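You operate a simulated robot arm through the tools that you are given. There is no shell and no other tool. Be economical: measure what you need, move in short steps, check, and stop when the job is done.

Carry out the task below with a simulated two-armed robot. There is one attempt and no reset: what you move stays moved.

JOB
Pick up the purple spool with one hand, pass it to the other hand and put it on the top of the short workbench.

It is judged by the outcome, as a careful person would: the job done as asked, and still so three seconds after it is handed in. It fails if anything else is knocked over, pushed out of place, dropped, spilled or broken.

ROBOT AND FRAMES
Two 6-joint arms with two-finger parallel grippers on one trunk, on a base that drives. Base frame: it is fixed to the floor where the robot stands at the start and does not move with it; the origin is under the middle of the robot, x ahead of it, y to its left, z up. Units: cm, degrees, N and s.
The left shoulder is at the start at [6, 18.7, 122.2], the right one opposite. With the tool pointing down near the work surface each hand reaches from about 24 to 62 cm from the robot's upright axis, wherever it stands, measured 20 degrees to its own side. Places, roughly: short workbench [-320, -150, 90]. Payload 1.57 kg a hand.
Tool frame (each hand has its own): the origin (TCP) lies between the finger pads and is the grasp point; the fingertips stand 3 cm ahead of it; z points along the fingers, y is the line along which they close. The gripper opens to 11 cm. The fingers are 2.4 cm wide and 1.2 cm thick; the gripper's body (4.8 by 11.2 cm) begins 7.8 cm behind the TCP.
Orientation is that of the tool frame in the base frame, as [roll, pitch, yaw] about the fixed x, y, z axes, in that order (R = Rz(yaw) Ry(pitch) Rx(roll)). With the fingers straight down and closing along the base's y, the tool's x points along the base's -x, its y along +y and its z along -z.

CONTROLS
- The arms move only by the tool send_rows. It takes "left_rows", "right_rows" or both (then of equal length, played together; a hand with none holds still); each is a list of rows, each a list of 7 numbers: the shift along the base's x, y, z in cm, then the turn, a rotation vector about the base's x, y, z in degrees, then the opening, from 0 (shut) to 1 (fully open). In form: [[tx, ty, tz, ax, ay, az, grip], ...]. A call has 1 to 8 rows; each row shifts and turns the commanded pose from where the row before left it. Each row takes 0.2 s and may step no farther than 5 cm and 8.6 degrees from the row before; otherwise, or with a gripper value out of range, the whole call is refused. A pose out of reach is approached as far as the arm can. The call stops where the force on the tool passes 40 N (or 10 N more than at its start, if that is more) or the arm is blocked; 0.2 s more then pass. The fingers move at their own pace (about 15.3 cm/s each) and stop on an object; they squeeze with about 33 N. The grip force told is the motor's: it shows also when the fingers shut on nothing. Time passes only in rows, and 0.2 s behind the last, so rows that do not move let the fingers close. It gives the time, the measured TCP pose, the force on the tool (base axes), the opening and the grip force at its end, in the units of the frame above (readings bear some noise), with the torque about the TCP (base axes, N m) and any sound that the robot's microphone picked up.
- Cameras (640 x 400 px; columns grow to the right, rows downward): "scene" is now at [1.01, -2.31, 175.59]; the picture's right is [-0.30, -0.95, 0.00], its down [-0.78, 0.25, -0.57] and it looks along [0.54, -0.17, -0.82] (base axes); focal length 296 px, centre (320, 200). "left" rides on the left gripper at [7, -1.6, -14.1] in its tool frame; the picture's right is [0.23, 0.97, 0.00], its down [-0.86, 0.20, -0.48] and it looks along [-0.47, 0.11, 0.88] (tool axes); focal length 222 px, centre (320, 200). "right" rides on the right gripper at [7, 1.6, -14.1] in its tool frame; the picture's right is [-0.23, 0.97, 0.00], its down [-0.86, -0.20, -0.48] and it looks along [-0.47, -0.11, 0.88] (tool axes); focal length 222 px, centre (320, 200). There is no depth. A picture from a camera that has moved, and an enlarged one, comes with that camera's place and axes in the base frame and with its lens.
- grab_frame(camera): a new picture of that camera. The clock stands still meanwhile.
- move_column(by): slides the trunk up (or, below 0, down) by that many cm; the arms and the scene camera ride with it, the base frame stays. It gives what a move gives, with no picture.
- drive_base(legs): drives the robot by 1 to 6 legs, each [ahead, left, turn to the left] in cm, cm and degrees, along the robot's own axes; the way and the turn of a leg run together, so that a leg with both is an arc; at most 150 cm and 180 degrees a leg. The arms and the cameras ride along, it lands a little off, and it stops where it bumps. It gives what a move gives.
- head_to(pan, tilt): turns the head with the scene camera to pan (to the left, within 86 degrees either way) and tilt (down, from -29 to 69), counted from straight ahead of the robot. It gives what a move gives.
- close_up(camera, box): a new picture of the part [left, top, right, bottom] of that camera's present view, enlarged. The clock stands still meanwhile.
- hand_in(): hands the job in; it is judged then, once.

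Work in short steps. Places have to be worked out from the pictures, the camera data and where the tool is seen: move nearer, look again, correct. Check each grasp and each placing, and mend what went wrong. You have 120 turns and 100 pictures in all, those below and enlarged ones among them. Open the grippers and draw the arms clear of the work before you hand the job in, unless the task says otherwise; then end with one line.

The tools are called as name(argument=value, ...) on one line, values as JSON. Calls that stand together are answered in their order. send_rows: Moves the arms, as the interface text tells. Its arguments: {"type":"object","properties":{"left_rows":{"type":"array","items":{"type":"array","items":{"type":"number"}}},"right_rows":{"type":"array","items":{"type":"array","items":{"type":"number"}}}},"required":[]} The other tools are called the same way: move_column (by) slides the trunk up or down; drive_base (legs) drives the base; head_to (pan, tilt) turns the head that bears the scene camera; grab_frame (camera) takes a picture; close_up (camera, box) takes an enlarged picture of a part of a camera's view; hand_in () hands the job in.

At the start:

```text
time: 0.0
left_tcp_pos: [45.78, 9.82, 123.29]
left_ee_rot: [-180.0, 0.0, 180.0]
left_contact_force: [0.6, -0.6, -0.4]
left_moment: [0.03, 0.0, -0.03]
left_grip_width: 11.01
left_finger_force: 0.0
right_tcp_pos: [45.6, -27.66, 117.25]
right_ee_rot: [-180.0, 0.0, -180.0]
right_contact_force: [-0.1, -0.4, -0.1]
right_moment: [0.01, -0.04, -0.01]
right_grip_width: 11.0
right_finger_force: 0.0
trunk travel left (down, up): [-85.0, 14.0]
robot x, y, heading: [-0.23, 0.32, -0.0]
head pan, tilt: [-17.7, 55.2]
```

scene: 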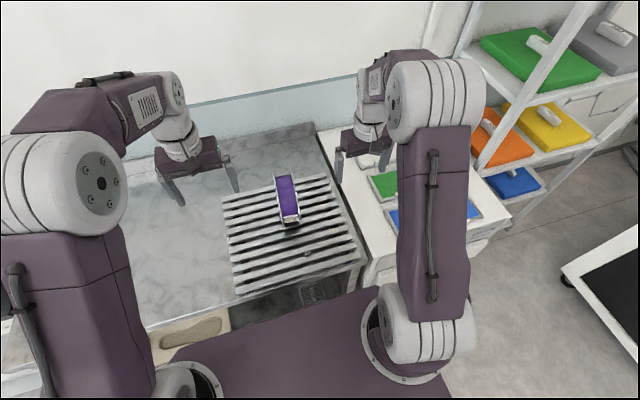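
right: 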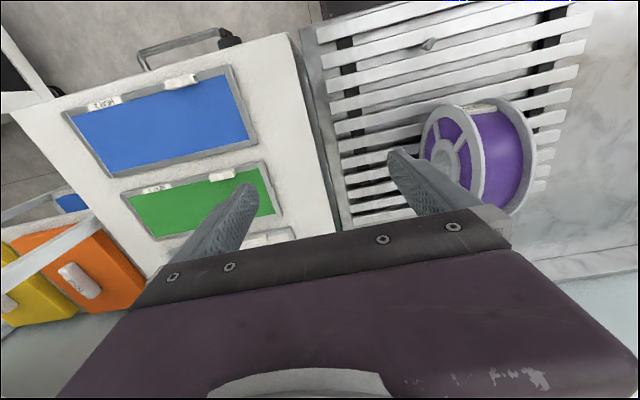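
left: 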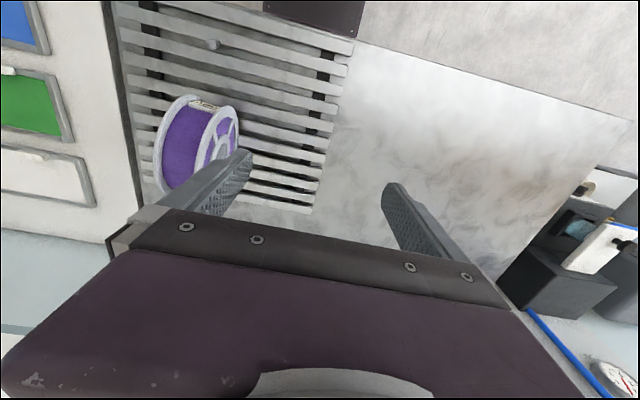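

The purple spool stands on its rims on the slatted rack near x≈54, y≈-8. I take an enlarged look to measure it.

close_up(camera="scene", box=[220, 150, 380, 250])

close_up(camera="left", box=[100, 50, 340, 200])

close_up(camera="right", box=[340, 70, 580, 220])

```text
4.00 times, centred on (300, 200) of scene
camera zoom: at [1.01, -2.31, 175.59], right [-0.3, -0.95, 0.0], down [-0.78, 0.25, -0.57], along [0.54, -0.17, -0.82], focal length 1184 px, centre (400, 200)
```

zoom: 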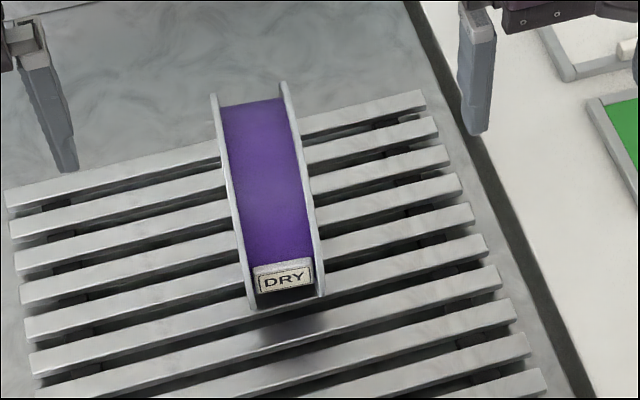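

```text
2.67 times, centred on (220, 125) of left
camera zoom: at [38.87, 8.18, 137.28], right [-0.23, 0.97, 0.0], down [0.86, 0.2, 0.48], along [0.47, 0.11, -0.88], focal length 592 px, centre (587, 400)
```

zoom: 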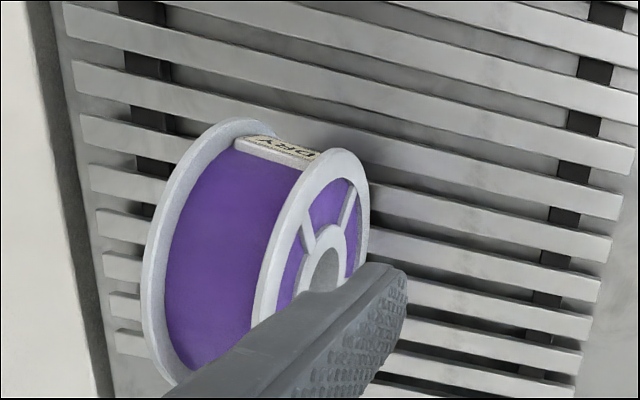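

```text
2.67 times, centred on (460, 145) of right
camera zoom: at [38.52, -26.11, 131.39], right [0.23, 0.97, 0.0], down [0.86, -0.2, 0.48], along [0.47, -0.11, -0.88], focal length 592 px, centre (-53, 347)
```

zoom: 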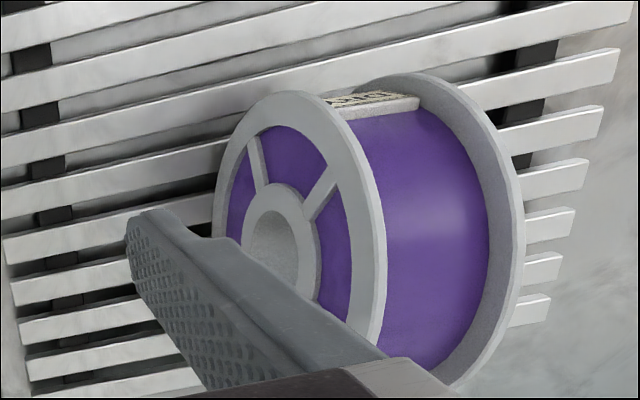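

I judge the spool to be about 16 cm across and 6 cm wide, axis nearly along y (about -5.5° yaw), centred near [52.5, -8, 102]. I bring the right hand above it and move the left hand aside.

send_rows(right_rows=[[0, 0, 4, 0, 0, 0, 1], [0, 0, 4, 0, 0, 0, 1], [1.4, 4, 0, 0, 0, -2, 1], [1.4, 4, 0, 0, 0, -2, 1], [1.4, 4, 0, 0, 0, -1.5, 1], [1.4, 4, 0, 0, 0, 0, 1], [1.3, 3.4, 0, 0, 0, 0, 1], [0, 0, 0, 0, 0, 0, 1]], left_rows=[[0, 3, 2, 0, 0, 0, 1], [0, 3, 2, 0, 0, 0, 1], [0, 3, 0, 0, 0, 0, 1], [0, 3, 0, 0, 0, 0, 1], [0, 0, 0, 0, 0, 0, 1], [0, 0, 0, 0, 0, 0, 1], [0, 0, 0, 0, 0, 0, 1], [0, 0, 0, 0, 0, 0, 1]])

grab_frame(camera="right")

grab_frame(camera="scene")

grab_frame(camera="left")

```text
time: 1.8
left_tcp_pos: [45.93, 21.74, 127.07]
left_ee_rot: [-180.0, 0.1, 179.9]
left_contact_force: [0.0, -0.3, 0.2]
left_moment: [0.0, -0.01, 0.05]
left_grip_width: 10.98
left_finger_force: 0.0
right_tcp_pos: [52.16, -8.14, 125.25]
right_ee_rot: [-180.0, 0.0, 174.5]
right_contact_force: [0.2, 0.4, -0.6]
right_moment: [0.0, 0.01, 0.01]
right_grip_width: 11.01
right_finger_force: 0.0
trunk travel left (down, up): [-85.0, 14.0]
robot x, y, heading: [-0.1, 0.2, -0.0]
head pan, tilt: [-17.7, 55.2]
```

```text
93 pictures are left
camera right: at [45.29, -5.94, 139.52], right [0.32, 0.95, 0.0], down [0.83, -0.28, 0.48], along [0.45, -0.15, -0.88], focal length 222 px, centre (320, 200)
```

right: 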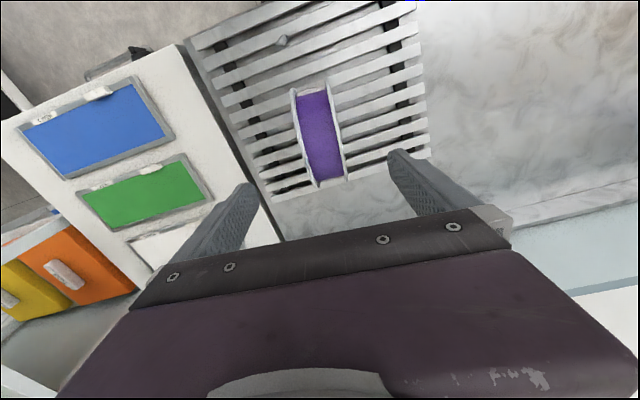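

```text
92 pictures are left
camera scene: at [0.91, -2.37, 175.59], right [-0.3, -0.95, 0.0], down [-0.78, 0.25, -0.57], along [0.54, -0.17, -0.82], focal length 296 px, centre (320, 200)
```

scene: 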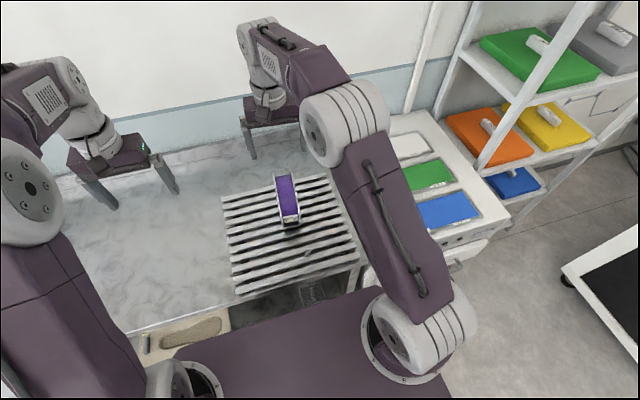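

```text
91 pictures are left
camera left: at [38.93, 20.08, 141.23], right [-0.23, 0.97, 0.0], down [0.85, 0.2, 0.48], along [0.47, 0.11, -0.88], focal length 222 px, centre (320, 200)
```

left: 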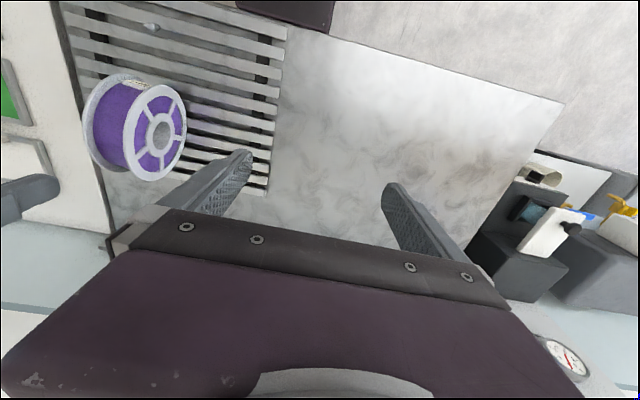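

Triangulating from both wrist cameras puts the hub near [53.3, -8.3, 101], radius ≈8. I lower the right hand straddling the spool to TCP z≈106.

send_rows(right_rows=[[1, -0.2, -3, 0, 0, 1, 1], [0, 0, -4, 0, 0, 0, 1], [0, 0, -3, 0, 0, 0, 1], [0, 0, -3, 0, 0, 0, 1], [0, 0, 0, 0, 0, 0, 1]])

grab_frame(camera="right")

close_up(camera="scene", box=[200, 80, 360, 240])

```text
time: 3.0
left_tcp_pos: [45.9, 21.72, 127.09]
left_ee_rot: [180.0, 0.1, 179.9]
left_contact_force: [1.1, 0.0, 0.2]
left_moment: [0.02, -0.01, 0.0]
left_grip_width: 11.0
left_finger_force: 0.0
right_tcp_pos: [53.42, -8.41, 112.38]
right_ee_rot: [-180.0, 0.0, 175.4]
right_contact_force: [0.8, 0.1, 0.6]
right_moment: [0.01, 0.01, -0.03]
right_grip_width: 10.99
right_finger_force: 0.0
trunk travel left (down, up): [-85.0, 14.0]
robot x, y, heading: [-0.07, 0.15, -0.3]
head pan, tilt: [-17.7, 55.2]
```

```text
90 pictures are left
camera right: at [46.52, -6.35, 126.46], right [0.3, 0.95, 0.0], down [0.84, -0.27, 0.48], along [0.46, -0.14, -0.88], focal length 222 px, centre (320, 200)
```

right: 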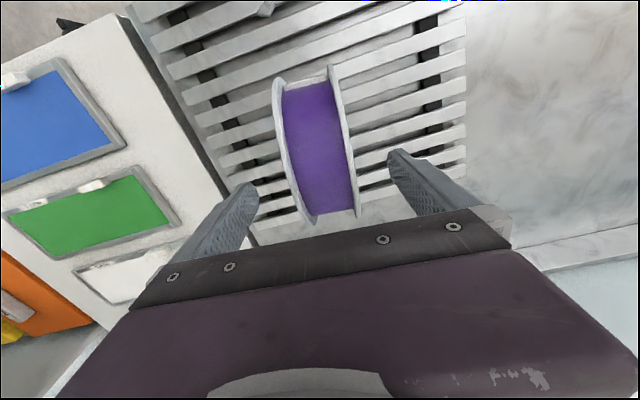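

```text
2.50 times, centred on (280, 160) of scene
camera zoom: at [1.0, -2.31, 175.59], right [-0.3, -0.95, 0.0], down [-0.78, 0.25, -0.57], along [0.54, -0.17, -0.82], focal length 740 px, centre (420, 300)
```

zoom: 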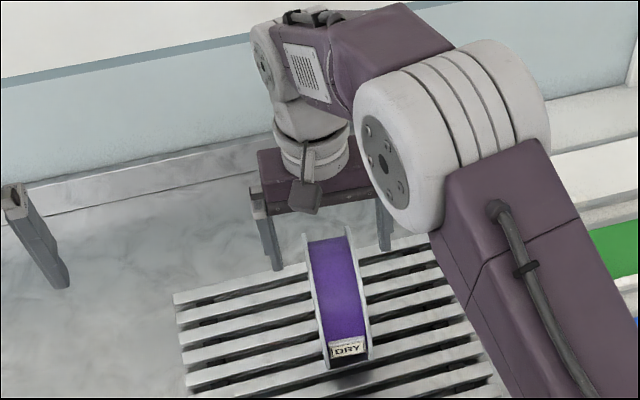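

The fingers straddle the spool evenly. I lower 6 cm more, keeping the fingers open.

send_rows(right_rows=[[0, 0, -2, 0, 0, 0, 1], [0, 0, -2, 0, 0, 0, 1], [0, 0, -2, 0, 0, 0, 1], [0, 0, 0, 0, 0, 0, 1]])

grab_frame(camera="right")

grab_frame(camera="left")

```text
time: 4.0
left_tcp_pos: [45.9, 21.71, 127.11]
left_ee_rot: [-180.0, 0.0, -180.0]
left_contact_force: [0.2, 0.6, -0.2]
left_moment: [-0.01, 0.01, 0.01]
left_grip_width: 11.03
left_finger_force: 0.0
right_tcp_pos: [53.35, -8.44, 106.15]
right_ee_rot: [-180.0, 0.0, 175.6]
right_contact_force: [0.6, 0.7, -0.6]
right_moment: [0.01, 0.0, 0.01]
right_grip_width: 10.98
right_finger_force: 0.1
trunk travel left (down, up): [-85.0, 14.0]
robot x, y, heading: [0.19, -0.44, 0.2]
head pan, tilt: [-17.7, 55.2]
```

```text
88 pictures are left
camera right: at [46.6, -6.3, 120.32], right [0.3, 0.95, 0.0], down [0.84, -0.27, 0.48], along [0.46, -0.15, -0.88], focal length 222 px, centre (320, 200)
```

right: 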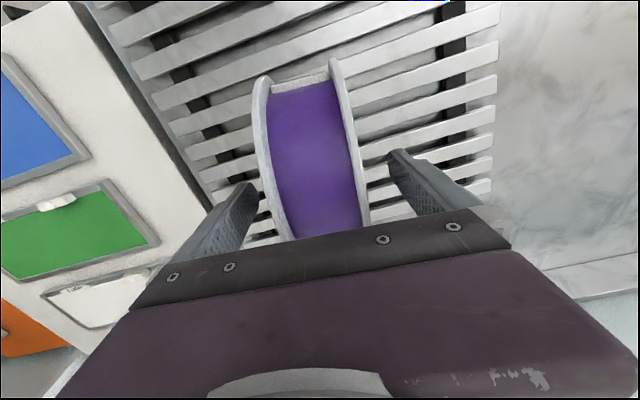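

```text
87 pictures are left
camera left: at [39.01, 20.14, 141.19], right [-0.23, 0.97, 0.0], down [0.86, 0.2, 0.48], along [0.47, 0.11, -0.88], focal length 222 px, centre (320, 200)
```

left: 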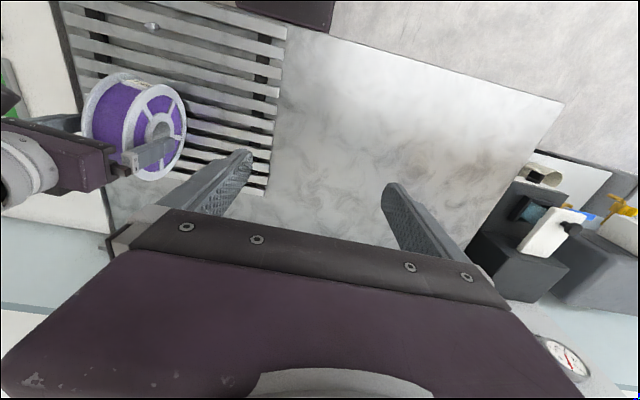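

The finger lines up with the hub in x; I raise 1 cm to keep the tips off the hub ring, then close.

send_rows(right_rows=[[-0.3, 0, 1, 0, 0, 0, 1], [0, 0, 0, 0, 0, 0, 0.75], [0, 0, 0, 0, 0, 0, 0.55], [0, 0, 0, 0, 0, 0, 0.4], [0, 0, 0, 0, 0, 0, 0], [0, 0, 0, 0, 0, 0, 0], [0, 0, 0, 0, 0, 0, 0]])

grab_frame(camera="left")

```text
time: 5.6
left_tcp_pos: [45.87, 21.77, 127.11]
left_ee_rot: [180.0, -0.1, 180.0]
left_contact_force: [-0.2, 0.4, 0.8]
left_moment: [-0.02, -0.01, 0.0]
left_grip_width: 11.01
left_finger_force: 0.0
right_tcp_pos: [53.21, -8.42, 107.13]
right_ee_rot: [180.0, 0.1, 175.5]
right_contact_force: [0.2, 1.5, -0.5]
right_moment: [0.15, 0.03, 0.02]
right_grip_width: 5.8
right_finger_force: 33.2
trunk travel left (down, up): [-85.0, 14.0]
robot x, y, heading: [0.19, 0.19, -0.1]
head pan, tilt: [-17.7, 55.2]
```

```text
86 pictures are left
camera left: at [39.02, 20.18, 141.18], right [-0.23, 0.97, 0.0], down [0.86, 0.2, 0.48], along [0.47, 0.11, -0.88], focal length 222 px, centre (320, 200)
```

left: 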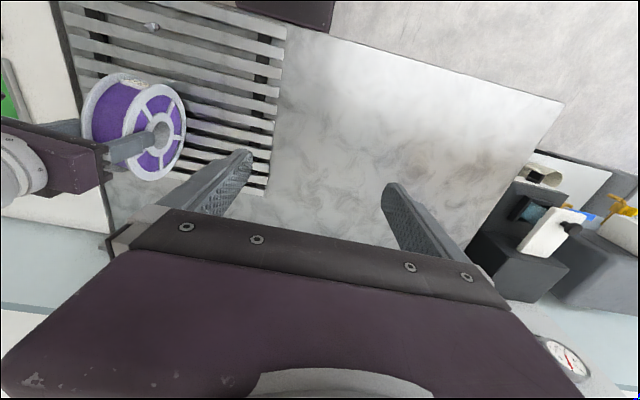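

Gripped at 5.8 cm width, the finger tips just at the hub. I lift slowly and check the load.

send_rows(right_rows=[[0, 0, 1, 0, 0, 0, 0], [0, 0, 2, 0, 0, 0, 0], [0, 0, 3, 0, 0, 0, 0], [0, 0, 4, 0, 0, 0, 0], [0, 0, 4, 0, 0, 0, 0], [0, 0, 0, 0, 0, 0, 0]])

grab_frame(camera="scene")

```text
time: 7.0
left_tcp_pos: [46.06, 21.77, 127.09]
left_ee_rot: [-179.9, -0.1, 180.0]
left_contact_force: [-0.5, 0.1, 0.3]
left_moment: [-0.03, -0.03, 0.03]
left_grip_width: 11.02
left_finger_force: 0.1
right_tcp_pos: [53.23, -8.58, 121.08]
right_ee_rot: [-180.0, 0.0, 175.5]
right_contact_force: [0.6, -0.3, -5.6]
right_moment: [0.01, 0.05, 0.0]
right_grip_width: 5.79
right_finger_force: 32.4
trunk travel left (down, up): [-85.0, 14.0]
robot x, y, heading: [0.02, 0.06, -0.1]
head pan, tilt: [-17.7, 55.2]
```

```text
85 pictures are left
camera scene: at [1.16, -2.3, 175.58], right [-0.3, -0.95, 0.0], down [-0.78, 0.25, -0.57], along [0.54, -0.17, -0.82], focal length 296 px, centre (320, 200)
```

scene: 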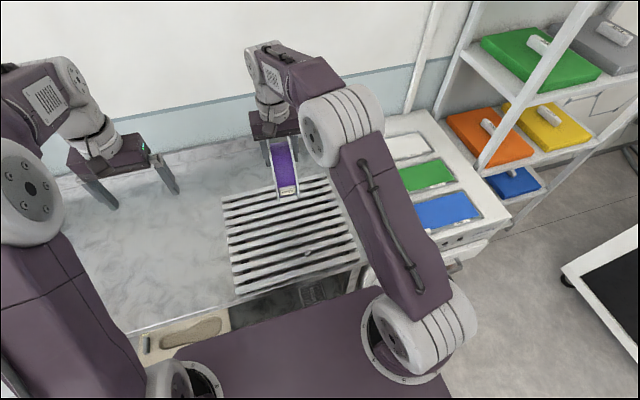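

Lifted cleanly, about 0.57 kg. Now I retract slightly, square the yaw, and roll the right hand so that it points left (+y) with the spool lying flat; left hand moves further out.

send_rows(right_rows=[[-2, -1, 1.5, 0, 0, 2.2, 0], [-2, -1, 1.5, 0, 0, 2.2, 0], [-2, -1, 1, 0, 0, 0, 0], [-1, -1, 0, 8, 0, 0, 0], [0, 0, 0, 8, 0, 0, 0], [0, 0, 0, 8, 0, 0, 0], [0, 0, 0, 8, 0, 0, 0], [0, 0, 0, 0, 0, 0, 0]], left_rows=[[0, 2, 0, 0, 0, 0, 1], [0, 2, 0, 0, 0, 0, 1], [0, 2, 0, 0, 0, 0, 1], [0, 0, 0, 0, 0, 0, 1], [0, 0, 0, 0, 0, 0, 1], [0, 0, 0, 0, 0, 0, 1], [0, 0, 0, 0, 0, 0, 1], [0, 0, 0, 0, 0, 0, 1]])

```text
time: 8.8
left_tcp_pos: [46.01, 27.69, 127.07]
left_ee_rot: [179.9, 0.0, 179.9]
left_contact_force: [0.2, 0.0, 0.1]
left_moment: [0.0, 0.0, 0.01]
left_grip_width: 11.0
left_finger_force: 0.1
right_tcp_pos: [46.32, -12.5, 125.11]
right_ee_rot: [147.9, -0.1, 180.0]
right_contact_force: [0.6, -0.3, -6.0]
right_moment: [-0.22, 0.04, 0.0]
right_grip_width: 5.78
right_finger_force: 32.8
trunk travel left (down, up): [-85.0, 14.0]
robot x, y, heading: [0.18, -0.04, -0.1]
head pan, tilt: [-17.7, 55.2]
```

Holding well. I roll the remaining 58°.

send_rows(right_rows=[[0, 0, 0, 8.3, 0, 0, 0], [0, 0, 0, 8.3, 0, 0, 0], [0, 0, 0, 8.3, 0, 0, 0], [0, 0, 0, 8.3, 0, 0, 0], [0, 0, 0, 8.3, 0, 0, 0], [0, 0, 0, 8.3, 0, 0, 0], [0, 0, 0, 8.1, 0, 0, 0], [0, 0, 0, 0, 0, 0, 0]])

grab_frame(camera="scene")

grab_frame(camera="left")

```text
time: 10.6
left_tcp_pos: [45.93, 27.86, 127.14]
left_ee_rot: [179.9, 0.0, -180.0]
left_contact_force: [-0.2, 0.6, -0.2]
left_moment: [0.04, -0.04, -0.01]
left_grip_width: 11.0
left_finger_force: 0.1
right_tcp_pos: [46.28, -12.51, 125.16]
right_ee_rot: [90.0, -0.1, 180.0]
right_contact_force: [-0.4, 0.4, -6.3]
right_moment: [-0.4, 0.03, 0.0]
right_grip_width: 5.78
right_finger_force: 32.9
trunk travel left (down, up): [-85.0, 14.0]
robot x, y, heading: [0.09, 0.12, 0.0]
head pan, tilt: [-17.7, 55.2]
```

```text
84 pictures are left
camera scene: at [1.08, -2.31, 175.58], right [-0.3, -0.95, 0.0], down [-0.78, 0.25, -0.57], along [0.54, -0.17, -0.82], focal length 296 px, centre (320, 200)
```

scene: 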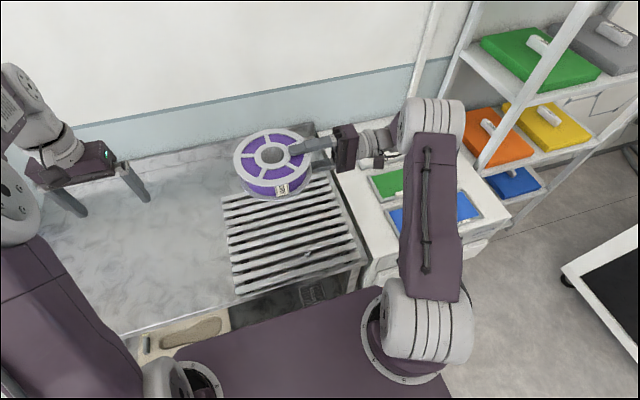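

```text
83 pictures are left
camera left: at [39.03, 26.12, 141.17], right [-0.23, 0.97, 0.0], down [0.86, 0.2, 0.48], along [0.47, 0.11, -0.88], focal length 222 px, centre (320, 200)
```

left: 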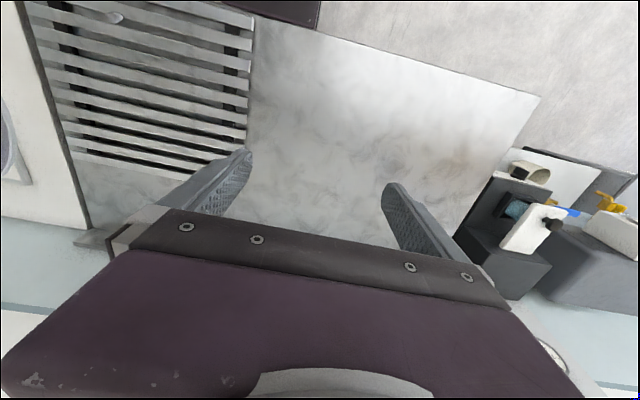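

The spool lies flat in the right hand, centre ≈[46.6, -6, 125]. Now I roll the left hand -90° about x so it faces the spool, holding it clear.

send_rows(left_rows=[[0, 0, 0, -8.2, 0, 0, 1], [0, 0, 0, -8.2, 0, 0, 1], [0, 0, 0, -8.2, 0, 0, 1], [0, 0, 0, -8.2, 0, 0, 1], [0, 0, 0, -8.2, 0, 0, 1], [0, 0, 0, -8.2, 0, 0, 1], [0, 0, 0, -8.2, 0, 0, 1], [0, 0, 0, -8.2, 0, 0, 1]])

send_rows(left_rows=[[0, 0, 0, -8.2, 0, 0, 1], [0, 0, 0, -8.2, 0, 0, 1], [0, 0, 0, -8, 0, 0, 1], [0, -3, -1, 0, 0, 0, 1], [0, -3, -1, 0, 0, 0, 1], [0.5, -3, 0, 0, 0, 0, 1], [0, 0, 0, 0, 0, 0, 1]])

grab_frame(camera="left")

grab_frame(camera="scene")

```text
time: 12.4
left_tcp_pos: [45.93, 27.98, 127.23]
left_ee_rot: [-114.2, -0.1, 180.0]
left_contact_force: [0.2, -0.7, 0.3]
left_moment: [-0.02, 0.0, 0.03]
left_grip_width: 11.01
left_finger_force: 0.0
right_tcp_pos: [46.37, -12.24, 125.22]
right_ee_rot: [90.2, -0.2, -180.0]
right_contact_force: [-0.6, 0.5, -6.6]
right_moment: [-0.4, 0.04, 0.02]
right_grip_width: 5.83
right_finger_force: 32.9
trunk travel left (down, up): [-85.0, 14.0]
robot x, y, heading: [-0.14, 0.11, 0.1]
head pan, tilt: [-17.7, 55.2]
```

```text
time: 14.0
left_tcp_pos: [44.74, 14.26, 123.88]
left_ee_rot: [-90.0, 0.0, -179.9]
left_contact_force: [0.2, 0.4, 0.0]
left_moment: [0.04, -0.01, 0.0]
left_grip_width: 11.02
left_finger_force: 0.0
left hand out of reach, approached as far as the arm can: row 2, 3
right_tcp_pos: [46.21, -12.42, 125.21]
right_ee_rot: [90.1, -0.1, 179.9]
right_contact_force: [0.5, 0.0, -6.3]
right_moment: [-0.41, 0.07, -0.01]
right_grip_width: 5.8
right_finger_force: 32.5
trunk travel left (down, up): [-85.0, 14.0]
robot x, y, heading: [0.17, 0.1, -0.1]
head pan, tilt: [-17.7, 55.2]
```

```text
82 pictures are left
camera left: at [37.79, 28.31, 125.43], right [-0.23, 0.0, -0.97], down [0.85, 0.48, -0.2], along [0.47, -0.88, -0.11], focal length 222 px, centre (320, 200)
```

left: 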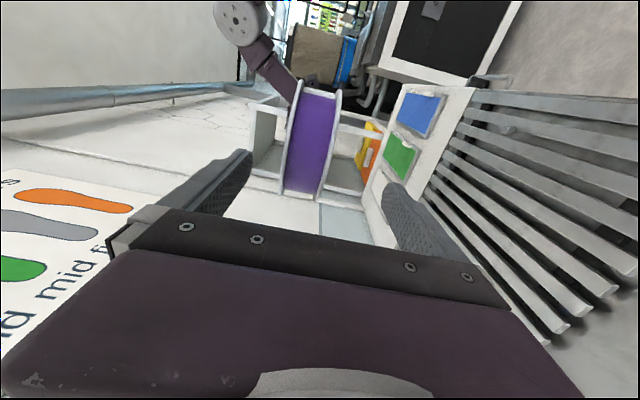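

```text
81 pictures are left
camera scene: at [1.11, -2.26, 175.58], right [-0.3, -0.95, 0.0], down [-0.78, 0.25, -0.57], along [0.54, -0.17, -0.82], focal length 296 px, centre (320, 200)
```

scene: 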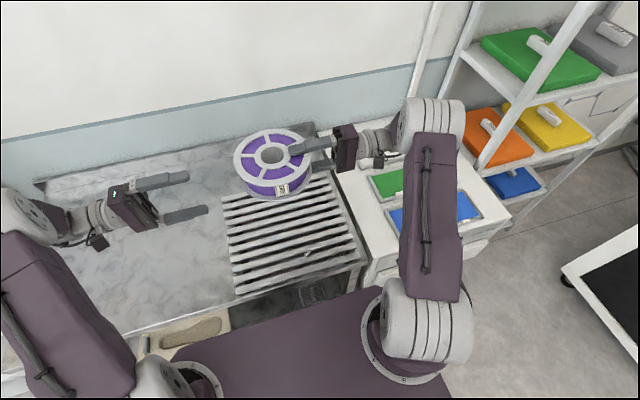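

The left hand faces the spool. I align it to x≈46.4, z≈125.2 and come to just before the rim.

send_rows(left_rows=[[0.8, 0, 0.7, 0, 0, 0, 1], [0.9, -2, 0.6, 0, 0, 0, 1], [0, -3, 0, 0, 0, 0, 1], [0, -3, 0, 0, 0, 0, 1], [0, 0, 0, 0, 0, 0, 1]])

grab_frame(camera="left")

close_up(camera="scene", box=[120, 80, 360, 230])

```text
time: 15.2
left_tcp_pos: [46.24, 6.36, 125.03]
left_ee_rot: [-90.0, 0.1, 180.0]
left_contact_force: [0.1, -0.1, -0.5]
left_moment: [0.0, 0.01, -0.02]
left_grip_width: 11.0
left_finger_force: 0.0
right_tcp_pos: [46.27, -12.41, 125.14]
right_ee_rot: [90.1, -0.2, 180.0]
right_contact_force: [0.5, 0.9, -5.8]
right_moment: [-0.4, 0.0, -0.01]
right_grip_width: 5.78
right_finger_force: 33.8
trunk travel left (down, up): [-85.0, 14.0]
robot x, y, heading: [0.38, 0.02, -0.1]
head pan, tilt: [-17.7, 55.2]
```

```text
80 pictures are left
camera left: at [39.28, 20.5, 126.56], right [-0.23, 0.0, -0.97], down [0.85, 0.48, -0.2], along [0.47, -0.88, -0.11], focal length 222 px, centre (320, 200)
```

left: 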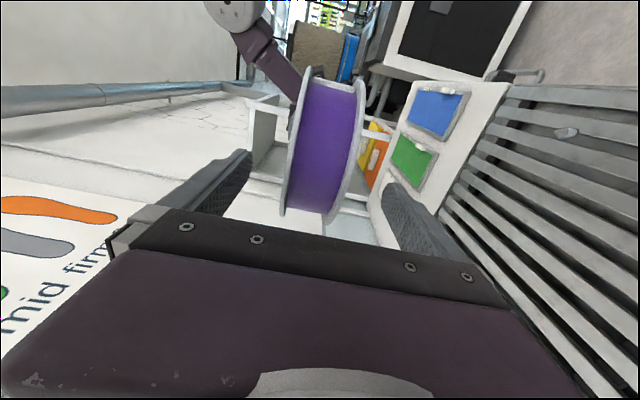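

```text
2.67 times, centred on (240, 155) of scene
camera zoom: at [1.12, -2.25, 175.58], right [-0.3, -0.95, 0.0], down [-0.78, 0.25, -0.57], along [0.54, -0.17, -0.82], focal length 789 px, centre (533, 320)
```

zoom: 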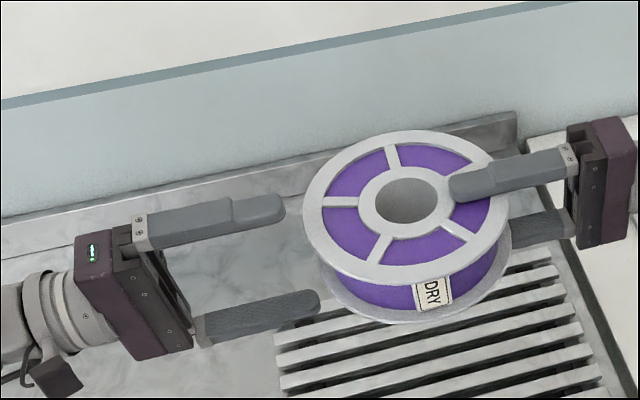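

Alignment is good in both views. I advance 6 cm over the rim and then close gently.

send_rows(left_rows=[[0, -2, 0, 0, 0, 0, 1], [0, -2, 0, 0, 0, 0, 1], [0, -2, 0, 0, 0, 0, 1], [0, 0, 0, 0, 0, 0, 1]])

close_up(camera="scene", box=[120, 80, 360, 230])

```text
time: 16.2
left_tcp_pos: [46.32, 0.22, 125.06]
left_ee_rot: [-90.0, 0.1, -180.0]
left_contact_force: [-0.6, -0.2, 0.1]
left_moment: [0.02, -0.02, 0.0]
left_grip_width: 11.02
left_finger_force: 0.1
right_tcp_pos: [46.26, -12.44, 125.14]
right_ee_rot: [90.1, -0.2, 180.0]
right_contact_force: [-0.6, 0.4, -5.7]
right_moment: [-0.42, 0.03, -0.02]
right_grip_width: 5.79
right_finger_force: 33.1
trunk travel left (down, up): [-85.0, 14.0]
robot x, y, heading: [-0.46, -0.01, 0.0]
head pan, tilt: [-17.7, 55.2]
```

```text
2.67 times, centred on (240, 155) of scene
camera zoom: at [1.1, -2.32, 175.58], right [-0.3, -0.95, 0.0], down [-0.78, 0.25, -0.57], along [0.54, -0.17, -0.82], focal length 789 px, centre (533, 320)
```

zoom: 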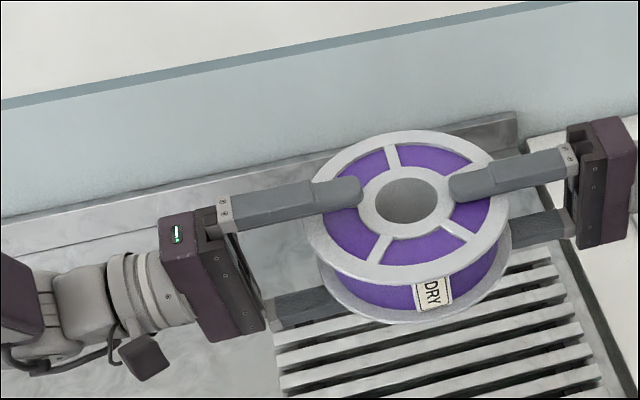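

Depth is right. I close the left hand on the spool.

send_rows(left_rows=[[0, 0, 0, 0, 0, 0, 0.75], [0, 0, 0, 0, 0, 0, 0.58], [0, 0, 0, 0, 0, 0, 0], [0, 0, 0, 0, 0, 0, 0], [0, 0, 0, 0, 0, 0, 0]])

close_up(camera="scene", box=[120, 80, 360, 230])

```text
time: 17.4
left_tcp_pos: [46.23, 0.29, 125.03]
left_ee_rot: [-89.9, 0.0, 180.0]
left_contact_force: [0.3, -1.1, 9.6]
left_moment: [-0.94, 0.39, 0.04]
left_grip_width: 5.78
left_finger_force: 33.1
right_tcp_pos: [46.2, -12.42, 125.22]
right_ee_rot: [90.2, -0.2, 179.9]
right_contact_force: [0.5, 0.9, -15.9]
right_moment: [-0.73, -0.36, -0.08]
right_grip_width: 5.77
right_finger_force: 33.1
trunk travel left (down, up): [-85.0, 14.0]
robot x, y, heading: [-0.01, 0.04, -0.1]
head pan, tilt: [-17.7, 55.2]
```

```text
2.67 times, centred on (240, 155) of scene
camera zoom: at [1.11, -2.32, 175.58], right [-0.3, -0.95, 0.0], down [-0.78, 0.25, -0.57], along [0.54, -0.17, -0.82], focal length 789 px, centre (533, 320)
```

zoom: 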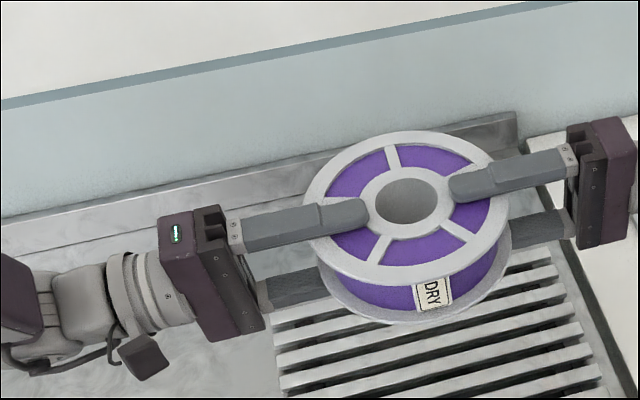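

Both hands grip; there is about 10 N of opposed vertical force, so I ease the left up slightly, then open the right.

send_rows(left_rows=[[0, 0, 0.2, 0, 0, 0, 0], [0, 0, 0, 0, 0, 0, 0], [0, 0, 0, 0, 0, 0, 0], [0, 0, 0, 0, 0, 0, 0], [0, 0, 0, 0, 0, 0, 0]], right_rows=[[0, 0, 0, 0, 0, 0, 0], [0, 0, 0, 0, 0, 0, 0], [0, 0, 0, 0, 0, 0, 0.6], [0, 0, 0, 0, 0, 0, 1], [0, 0, 0, 0, 0, 0, 1]])

close_up(camera="scene", box=[120, 80, 360, 230])

```text
time: 18.6
left_tcp_pos: [46.35, 0.31, 125.17]
left_ee_rot: [-90.0, -0.2, 179.9]
left_contact_force: [0.2, -0.2, 0.0]
left_moment: [0.4, 0.04, 0.02]
left_grip_width: 5.79
left_finger_force: 33.3
right_tcp_pos: [46.36, -12.36, 125.09]
right_ee_rot: [90.0, -0.1, 179.9]
right_contact_force: [0.0, 0.6, 0.3]
right_moment: [0.0, 0.01, 0.0]
right_grip_width: 10.99
right_finger_force: 0.0
trunk travel left (down, up): [-85.0, 14.0]
robot x, y, heading: [0.02, -0.22, 0.0]
head pan, tilt: [-17.7, 55.2]
```

```text
2.67 times, centred on (240, 155) of scene
camera zoom: at [1.11, -2.32, 175.58], right [-0.3, -0.95, 0.0], down [-0.78, 0.25, -0.57], along [0.54, -0.17, -0.82], focal length 789 px, centre (533, 320)
```

zoom: 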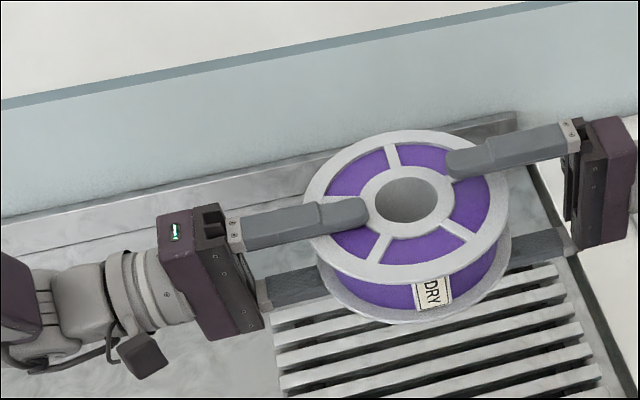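

The left holds it alone. I draw the right hand back along -y.

send_rows(right_rows=[[0, -2, 0, 0, 0, 0, 1], [0, -3, 0, 0, 0, 0, 1], [0, -3, 0, 0, 0, 0, 1], [0, -3, 0, 0, 0, 0, 1], [0, -1, 0, 0, 0, 0, 1], [0, 0, 0, 0, 0, 0, 1]])

grab_frame(camera="scene")

```text
time: 20.0
left_tcp_pos: [46.37, 0.3, 125.24]
left_ee_rot: [-90.0, -0.2, -179.9]
left_contact_force: [0.8, -0.1, 0.2]
left_moment: [0.4, 0.05, -0.02]
left_grip_width: 5.8
left_finger_force: 33.1
right_tcp_pos: [45.67, -22.79, 124.88]
right_ee_rot: [90.4, -0.2, 179.8]
right_contact_force: [-0.5, 0.6, -0.7]
right_moment: [-0.01, 0.01, -0.01]
right_grip_width: 11.0
right_finger_force: 0.1
right hand out of reach, approached as far as the arm can: row 4, 5
trunk travel left (down, up): [-85.0, 14.0]
robot x, y, heading: [0.18, -0.07, -0.1]
head pan, tilt: [-17.7, 55.2]
```

```text
75 pictures are left
camera scene: at [1.13, -2.29, 175.58], right [-0.3, -0.95, 0.0], down [-0.78, 0.25, -0.57], along [0.54, -0.17, -0.82], focal length 296 px, centre (320, 200)
```

scene: 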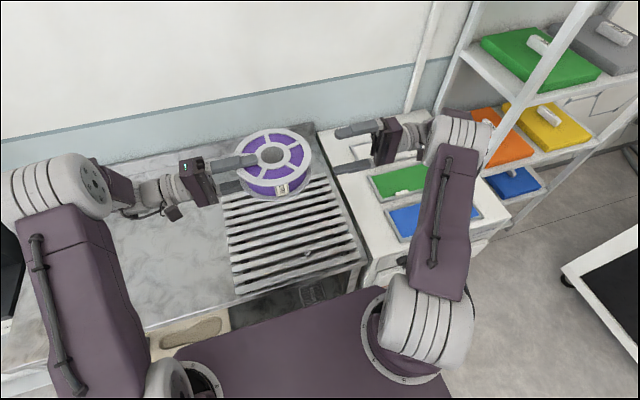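

Handover done. I turn the right hand back to pointing down and draw it in.

send_rows(right_rows=[[0, 0, 0.5, -8.2, 0, 0, 1], [0, 0, 0.5, -8.2, 0, 0, 1], [0, 0, 0.5, -8.2, 0, 0, 1], [0, 0, 0.5, -8.2, 0, 0, 1], [0, 0, 0.5, -8.2, 0, 0, 1], [0, 0, 0.5, -8.2, 0, 0, 1], [0, 0, 0, -8.2, 0, 0, 1], [0, 0, 0, -8.2, 0, 0, 1]])

send_rows(right_rows=[[0, 0, 0, -8.2, 0, 0, 1], [0, 0, 0, -8.2, 0, 0, 1], [-3, 0, 0, -8, 0, 0, 0.5], [-3, 0, 0, 0, 0, 0, 0.2], [-3, 0, 0, 0, 0, 0, 0], [-3, 0, 0, 0, 0, 0, 0], [-3, 0, 0, 0, 0, 0, 0], [0, 0, 0, 0, 0, 0, 0]])

head_to(pan=-85, tilt=25)

grab_frame(camera="scene")

head_to(pan=85, tilt=25)

grab_frame(camera="scene")

```text
time: 21.8
left_tcp_pos: [46.25, 0.38, 125.17]
left_ee_rot: [-90.0, 0.0, -179.9]
left_contact_force: [0.2, 0.3, -1.1]
left_moment: [0.36, 0.01, 0.0]
left_grip_width: 5.77
left_finger_force: 32.6
right_tcp_pos: [45.77, -22.95, 127.94]
right_ee_rot: [155.9, -0.2, 180.0]
right_contact_force: [-0.2, 0.3, -0.1]
right_moment: [-0.01, -0.01, 0.01]
right_grip_width: 11.0
right_finger_force: 0.1
trunk travel left (down, up): [-85.0, 14.0]
robot x, y, heading: [-0.08, -0.31, -0.3]
head pan, tilt: [-17.7, 55.2]
```

```text
time: 23.6
left_tcp_pos: [46.23, 0.32, 125.25]
left_ee_rot: [-90.0, 0.0, 180.0]
left_contact_force: [-0.6, -0.7, -6.5]
left_moment: [0.35, 0.01, -0.02]
left_grip_width: 5.79
left_finger_force: 32.8
right_tcp_pos: [30.61, -23.23, 127.7]
right_ee_rot: [-179.9, -0.2, 179.9]
right_contact_force: [0.2, 1.1, -0.1]
right_moment: [-0.03, 0.03, 0.02]
right_grip_width: 0.0
right_finger_force: 21.5
trunk travel left (down, up): [-85.0, 14.0]
robot x, y, heading: [-0.01, 0.06, 0.2]
head pan, tilt: [-17.7, 55.2]
```

```text
time: 25.0
left_tcp_pos: [46.2, 0.35, 125.29]
left_ee_rot: [-89.9, -0.1, -179.9]
left_contact_force: [0.0, -0.5, -6.2]
left_moment: [0.38, 0.05, 0.01]
left_grip_width: 5.78
left_finger_force: 33.2
right_tcp_pos: [30.54, -23.26, 127.7]
right_ee_rot: [-179.9, -0.1, 179.9]
right_contact_force: [0.5, 1.0, 0.2]
right_moment: [0.0, 0.02, 0.0]
right_grip_width: 0.01
right_finger_force: 21.6
trunk travel left (down, up): [-85.0, 14.0]
robot x, y, heading: [-0.11, -0.18, 0.1]
head pan, tilt: [-85.0, 25.0]
```

```text
74 pictures are left
camera scene: at [-4.9, -9.31, 180.02], right [-1.0, -0.09, 0.0], down [-0.04, 0.42, -0.91], along [0.08, -0.9, -0.42], focal length 296 px, centre (320, 200)
```

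scene: 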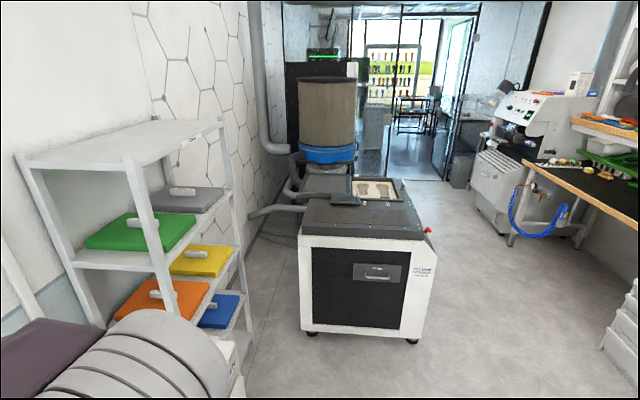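

```text
time: 27.6
left_tcp_pos: [46.3, 0.37, 125.23]
left_ee_rot: [-90.1, 0.0, 180.0]
left_contact_force: [0.3, 1.1, -6.1]
left_moment: [0.35, 0.07, -0.01]
left_grip_width: 5.8
left_finger_force: 32.7
right_tcp_pos: [30.65, -23.25, 127.72]
right_ee_rot: [-179.9, 0.0, 180.0]
right_contact_force: [0.4, -0.3, 0.0]
right_moment: [0.01, 0.03, -0.03]
right_grip_width: 0.0
right_finger_force: 21.2
trunk travel left (down, up): [-85.0, 14.0]
robot x, y, heading: [-0.12, -0.01, 0.1]
head pan, tilt: [85.0, 25.0]
```

```text
73 pictures are left
camera scene: at [-4.94, 9.04, 180.02], right [1.0, -0.09, 0.0], down [-0.04, -0.42, -0.91], along [0.08, 0.9, -0.42], focal length 296 px, centre (320, 200)
```

scene: 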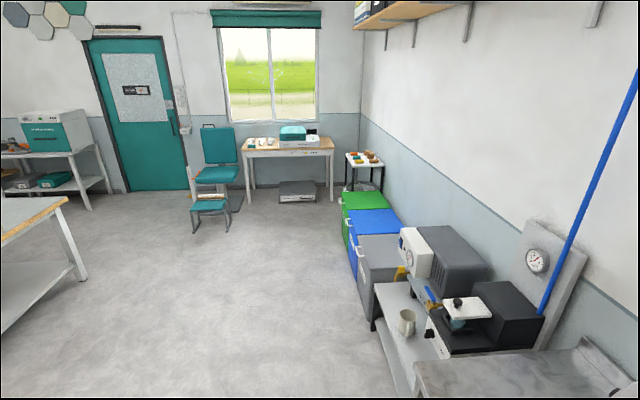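

Left hand still holds well. Behind me the space for ~1.5 m seems free; I back 40 cm from the counter and look around further.

drive_base(legs=[[-40, 0, 0]])

drive_base(legs=[[0, 0, -60]])

head_to(pan=-85, tilt=20)

grab_frame(camera="scene")

```text
time: 30.1
left_tcp_pos: [6.48, 0.12, 125.16]
left_ee_rot: [-90.0, -0.1, 179.7]
left_contact_force: [0.8, -1.0, -5.5]
left_moment: [0.37, 0.04, -0.03]
left_grip_width: 5.78
left_finger_force: 33.0
right_tcp_pos: [-9.32, -23.25, 127.69]
right_ee_rot: [-179.9, -0.2, 179.8]
right_contact_force: [-0.7, 0.3, -0.2]
right_moment: [-0.01, 0.02, 0.01]
right_grip_width: 0.01
right_finger_force: 21.9
trunk travel left (down, up): [-85.0, 14.0]
robot x, y, heading: [-40.16, 0.27, -0.2]
head pan, tilt: [85.0, 25.0]
```

```text
time: 33.1
left_tcp_pos: [-17.19, -40.07, 125.25]
left_ee_rot: [-89.9, -0.1, 119.3]
left_contact_force: [0.3, 0.6, -6.5]
left_moment: [0.2, -0.35, -0.01]
left_grip_width: 5.78
left_finger_force: 33.7
right_tcp_pos: [-45.21, -37.9, 127.78]
right_ee_rot: [-179.9, 0.1, 119.0]
right_contact_force: [-0.2, -0.4, 0.0]
right_moment: [-0.02, -0.06, 0.01]
right_grip_width: 0.01
right_finger_force: 21.5
trunk travel left (down, up): [-85.0, 14.0]
robot x, y, heading: [-40.35, 0.09, -61.0]
head pan, tilt: [85.0, 25.0]
```

```text
time: 35.7
left_tcp_pos: [-17.22, -40.06, 125.23]
left_ee_rot: [-90.0, -0.2, 119.2]
left_contact_force: [-0.2, -0.1, -6.3]
left_moment: [0.19, -0.3, 0.02]
left_grip_width: 5.78
left_finger_force: 33.1
right_tcp_pos: [-45.33, -37.94, 127.82]
right_ee_rot: [-180.0, 0.0, 119.1]
right_contact_force: [1.2, 0.7, -0.9]
right_moment: [-0.04, -0.03, -0.02]
right_grip_width: 0.0
right_finger_force: 22.0
trunk travel left (down, up): [-85.0, 14.0]
robot x, y, heading: [-39.73, 0.11, -60.6]
head pan, tilt: [-85.0, 20.0]
```

```text
72 pictures are left
camera scene: at [-50.4, -0.14, 180.83], right [-0.56, 0.83, 0.0], down [0.28, 0.19, -0.94], along [-0.78, -0.53, -0.34], focal length 296 px, centre (320, 200)
```

scene: 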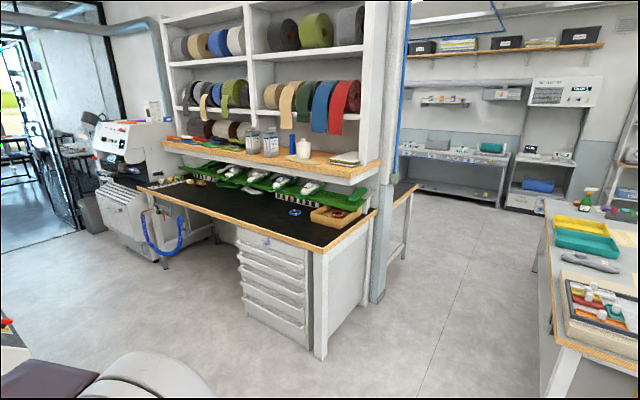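

The target point projects behind the shelf divider: a bench at x≈-275…-347, y below ≈-80, on the far side of the black bench. A corridor leads there along y≈-30. First I turn the left hand to point forward of the robot so the spool travels and places flat.

send_rows(left_rows=[[1.5, 0.85, 0, 0, 0, 8.2, 0], [1.5, 0.85, 0, 0, 0, 8.2, 0], [1.5, 0.85, 0, 0, 0, 8.2, 0], [1.5, 0.85, 0, 0, 0, 8.2, 0], [1.5, 0.85, 0, 0, 0, 8.2, 0], [1.5, 0.85, 0, 0, 0, 8.2, 0], [1.5, 0.85, 0, 0, 0, 8.2, 0], [1.5, 0.85, 0, 0, 0, 8.2, 0]])

send_rows(left_rows=[[0, 0, 0, 0, 0, 8.2, 0], [0, 0, 0, 0, 0, 8.2, 0], [0, 0, 0, 0, 0, 8, 0], [0, 0, 0, 0, 0, 0, 0]])

head_to(pan=0, tilt=50)

grab_frame(camera="scene")

```text
time: 37.5
left_tcp_pos: [-3.55, -34.47, 124.42]
left_ee_rot: [-90.1, 0.0, -175.2]
left_contact_force: [-0.3, -0.3, -6.6]
left_moment: [0.35, 0.07, -0.01]
left_grip_width: 5.81
left_finger_force: 33.2
left hand out of reach, approached as far as the arm can: row 8
right_tcp_pos: [-45.29, -38.09, 127.71]
right_ee_rot: [-180.0, -0.1, 119.1]
right_contact_force: [0.0, -0.2, 0.0]
right_moment: [0.01, 0.0, -0.01]
right_grip_width: 0.0
right_finger_force: 21.8
trunk travel left (down, up): [-85.0, 14.0]
robot x, y, heading: [-39.91, 0.14, -60.9]
head pan, tilt: [-85.0, 20.0]
```

```text
time: 38.5
left_tcp_pos: [4.29, -32.04, 122.53]
left_ee_rot: [-89.9, -0.1, -152.0]
left_contact_force: [0.6, -0.4, -5.5]
left_moment: [0.3, 0.23, 0.03]
left_grip_width: 5.77
left_finger_force: 33.2
left hand out of reach, approached as far as the arm can: row 1, 2, 3
right_tcp_pos: [-45.27, -38.04, 127.65]
right_ee_rot: [-179.9, -0.1, 119.1]
right_contact_force: [-0.8, 0.5, 0.1]
right_moment: [0.04, -0.03, 0.0]
right_grip_width: 0.0
right_finger_force: 20.7
trunk travel left (down, up): [-85.0, 14.0]
robot x, y, heading: [-39.9, -0.03, -60.9]
head pan, tilt: [-85.0, 20.0]
```

```text
time: 40.1
left_tcp_pos: [4.49, -31.78, 122.42]
left_ee_rot: [-89.9, 0.0, -152.1]
left_contact_force: [0.2, 0.2, -6.7]
left_moment: [0.31, 0.22, -0.02]
left_grip_width: 5.82
left_finger_force: 32.5
right_tcp_pos: [-45.24, -37.94, 127.72]
right_ee_rot: [-179.9, -0.1, 119.1]
right_contact_force: [-0.9, -0.7, 0.0]
right_moment: [-0.01, 0.0, 0.02]
right_grip_width: 0.01
right_finger_force: 21.8
trunk travel left (down, up): [-85.0, 14.0]
robot x, y, heading: [-40.23, -0.47, -60.8]
head pan, tilt: [0.0, 50.0]
```

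```text
71 pictures are left
camera scene: at [-38.86, -1.59, 176.27], right [-0.87, -0.49, 0.0], down [-0.37, 0.67, -0.64], along [0.31, -0.56, -0.77], focal length 296 px, centre (320, 200)
```

scene: 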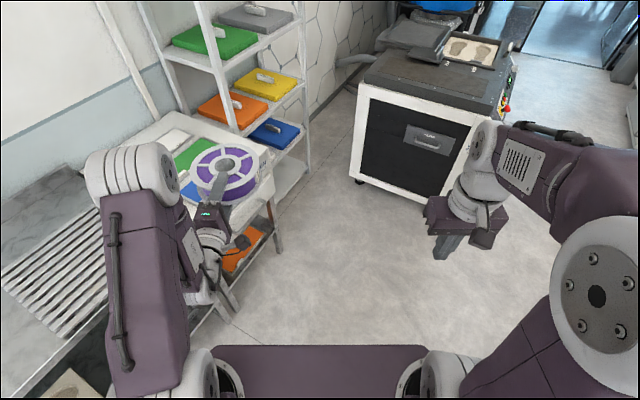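

The spool now points robot-forward, flat. I draw it in closer to the body before driving.

send_rows(left_rows=[[-2.5, 1.5, 0.5, 0, 0, 0, 0], [-2.5, 1.5, 0.5, 0, 0, 0, 0], [-2.5, 1.5, 0, 0, 0, 0, 0], [-2.5, 1.5, 0, 0, 0, 0, 0], [0, 0, 0, 0, 0, 0, 0]])

grab_frame(camera="scene")

```text
time: 41.3
left_tcp_pos: [3.58, -30.54, 119.59]
left_ee_rot: [-90.1, 0.0, -151.1]
left_contact_force: [0.1, -0.2, -6.3]
left_moment: [0.28, 0.22, 0.03]
left_grip_width: 5.8
left_finger_force: 32.5
left hand out of reach, approached as far as the arm can: row 1, 2, 3, 4
right_tcp_pos: [-45.22, -37.94, 127.76]
right_ee_rot: [-180.0, 0.0, 119.1]
right_contact_force: [0.4, -0.3, 0.1]
right_moment: [0.02, -0.02, -0.04]
right_grip_width: 0.01
right_finger_force: 21.7
trunk travel left (down, up): [-85.0, 14.0]
robot x, y, heading: [-39.99, 0.1, -60.9]
head pan, tilt: [0.0, 50.0]
```

```text
70 pictures are left
camera scene: at [-38.89, -1.6, 176.26], right [-0.87, -0.49, 0.0], down [-0.37, 0.67, -0.64], along [0.31, -0.56, -0.77], focal length 296 px, centre (320, 200)
```

scene: 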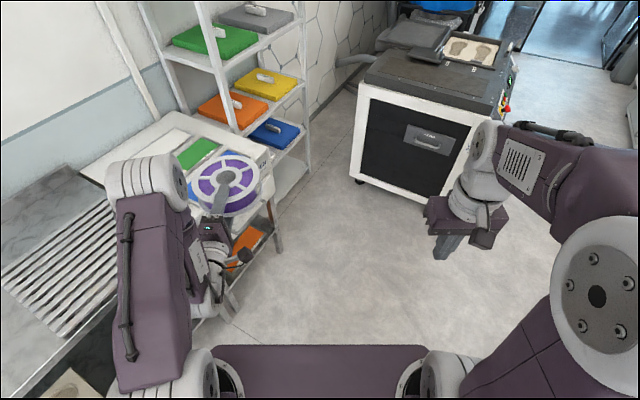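

Forward-pointing needs more extension, so I set the hand back to a reachable carry pose (≈50 ahead, 20 left).

send_rows(left_rows=[[3.46, -1.26, -1.2, 0, 0, 0, 0], [3.46, -1.26, -1.2, 0, 0, 0, 0], [3.46, -1.26, -1.2, 0, 0, 0, 0], [3.46, -1.26, -1.2, 0, 0, 0, 0], [3.46, -1.26, -1.2, 0, 0, 0, 0], [0, 0, 0, 0, 0, 0, 0]])

drive_base(legs=[[0, 0, -119]])

head_to(pan=0, tilt=25)

grab_frame(camera="scene")

```text
time: 42.7
left_tcp_pos: [20.85, -36.84, 113.65]
left_ee_rot: [-90.1, 0.0, -150.7]
left_contact_force: [-1.3, -0.3, -6.9]
left_moment: [0.31, 0.21, 0.02]
left_grip_width: 5.79
left_finger_force: 32.7
right_tcp_pos: [-45.35, -37.93, 127.7]
right_ee_rot: [-179.9, 0.1, 119.1]
right_contact_force: [0.0, -0.3, 0.4]
right_moment: [-0.03, 0.0, 0.0]
right_grip_width: 0.0
right_finger_force: 20.9
trunk travel left (down, up): [-85.0, 14.0]
robot x, y, heading: [-39.63, 0.1, -60.7]
head pan, tilt: [0.0, 50.0]
```

```text
time: 48.0
left_tcp_pos: [-101.94, -35.16, 113.69]
left_ee_rot: [-90.0, -0.2, 90.1]
left_contact_force: [0.3, 0.3, -6.2]
left_moment: [0.02, -0.35, -0.04]
left_grip_width: 5.79
left_finger_force: 32.9
right_tcp_pos: [-70.64, 23.19, 127.86]
right_ee_rot: [-179.9, -0.2, 0.0]
right_contact_force: [-0.4, 0.0, 1.2]
right_moment: [-0.01, 0.02, 0.02]
right_grip_width: 0.0
right_finger_force: 20.8
trunk travel left (down, up): [-85.0, 14.0]
robot x, y, heading: [-40.16, 0.14, -179.7]
head pan, tilt: [0.0, 50.0]
```

```text
time: 48.9
left_tcp_pos: [-101.88, -35.1, 113.59]
left_ee_rot: [-90.1, 0.0, 90.0]
left_contact_force: [-0.4, -0.5, -6.6]
left_moment: [0.01, -0.41, -0.02]
left_grip_width: 5.8
left_finger_force: 32.9
right_tcp_pos: [-70.6, 23.14, 127.73]
right_ee_rot: [-179.9, -0.1, 0.0]
right_contact_force: [0.0, -0.9, -0.2]
right_moment: [0.02, -0.01, -0.02]
right_grip_width: 0.0
right_finger_force: 21.2
trunk travel left (down, up): [-85.0, 14.0]
robot x, y, heading: [-39.79, -0.07, -179.9]
head pan, tilt: [0.0, 25.0]
```

```text
69 pictures are left
camera scene: at [-43.18, -0.12, 180.0], right [0.0, 1.0, 0.0], down [0.42, 0.0, -0.91], along [-0.91, 0.0, -0.42], focal length 296 px, centre (320, 200)
```

scene: 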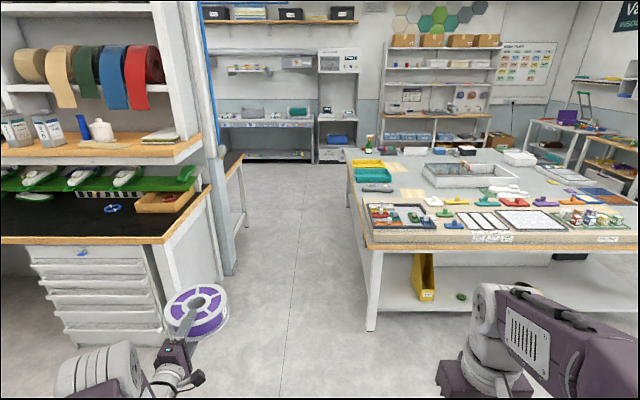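

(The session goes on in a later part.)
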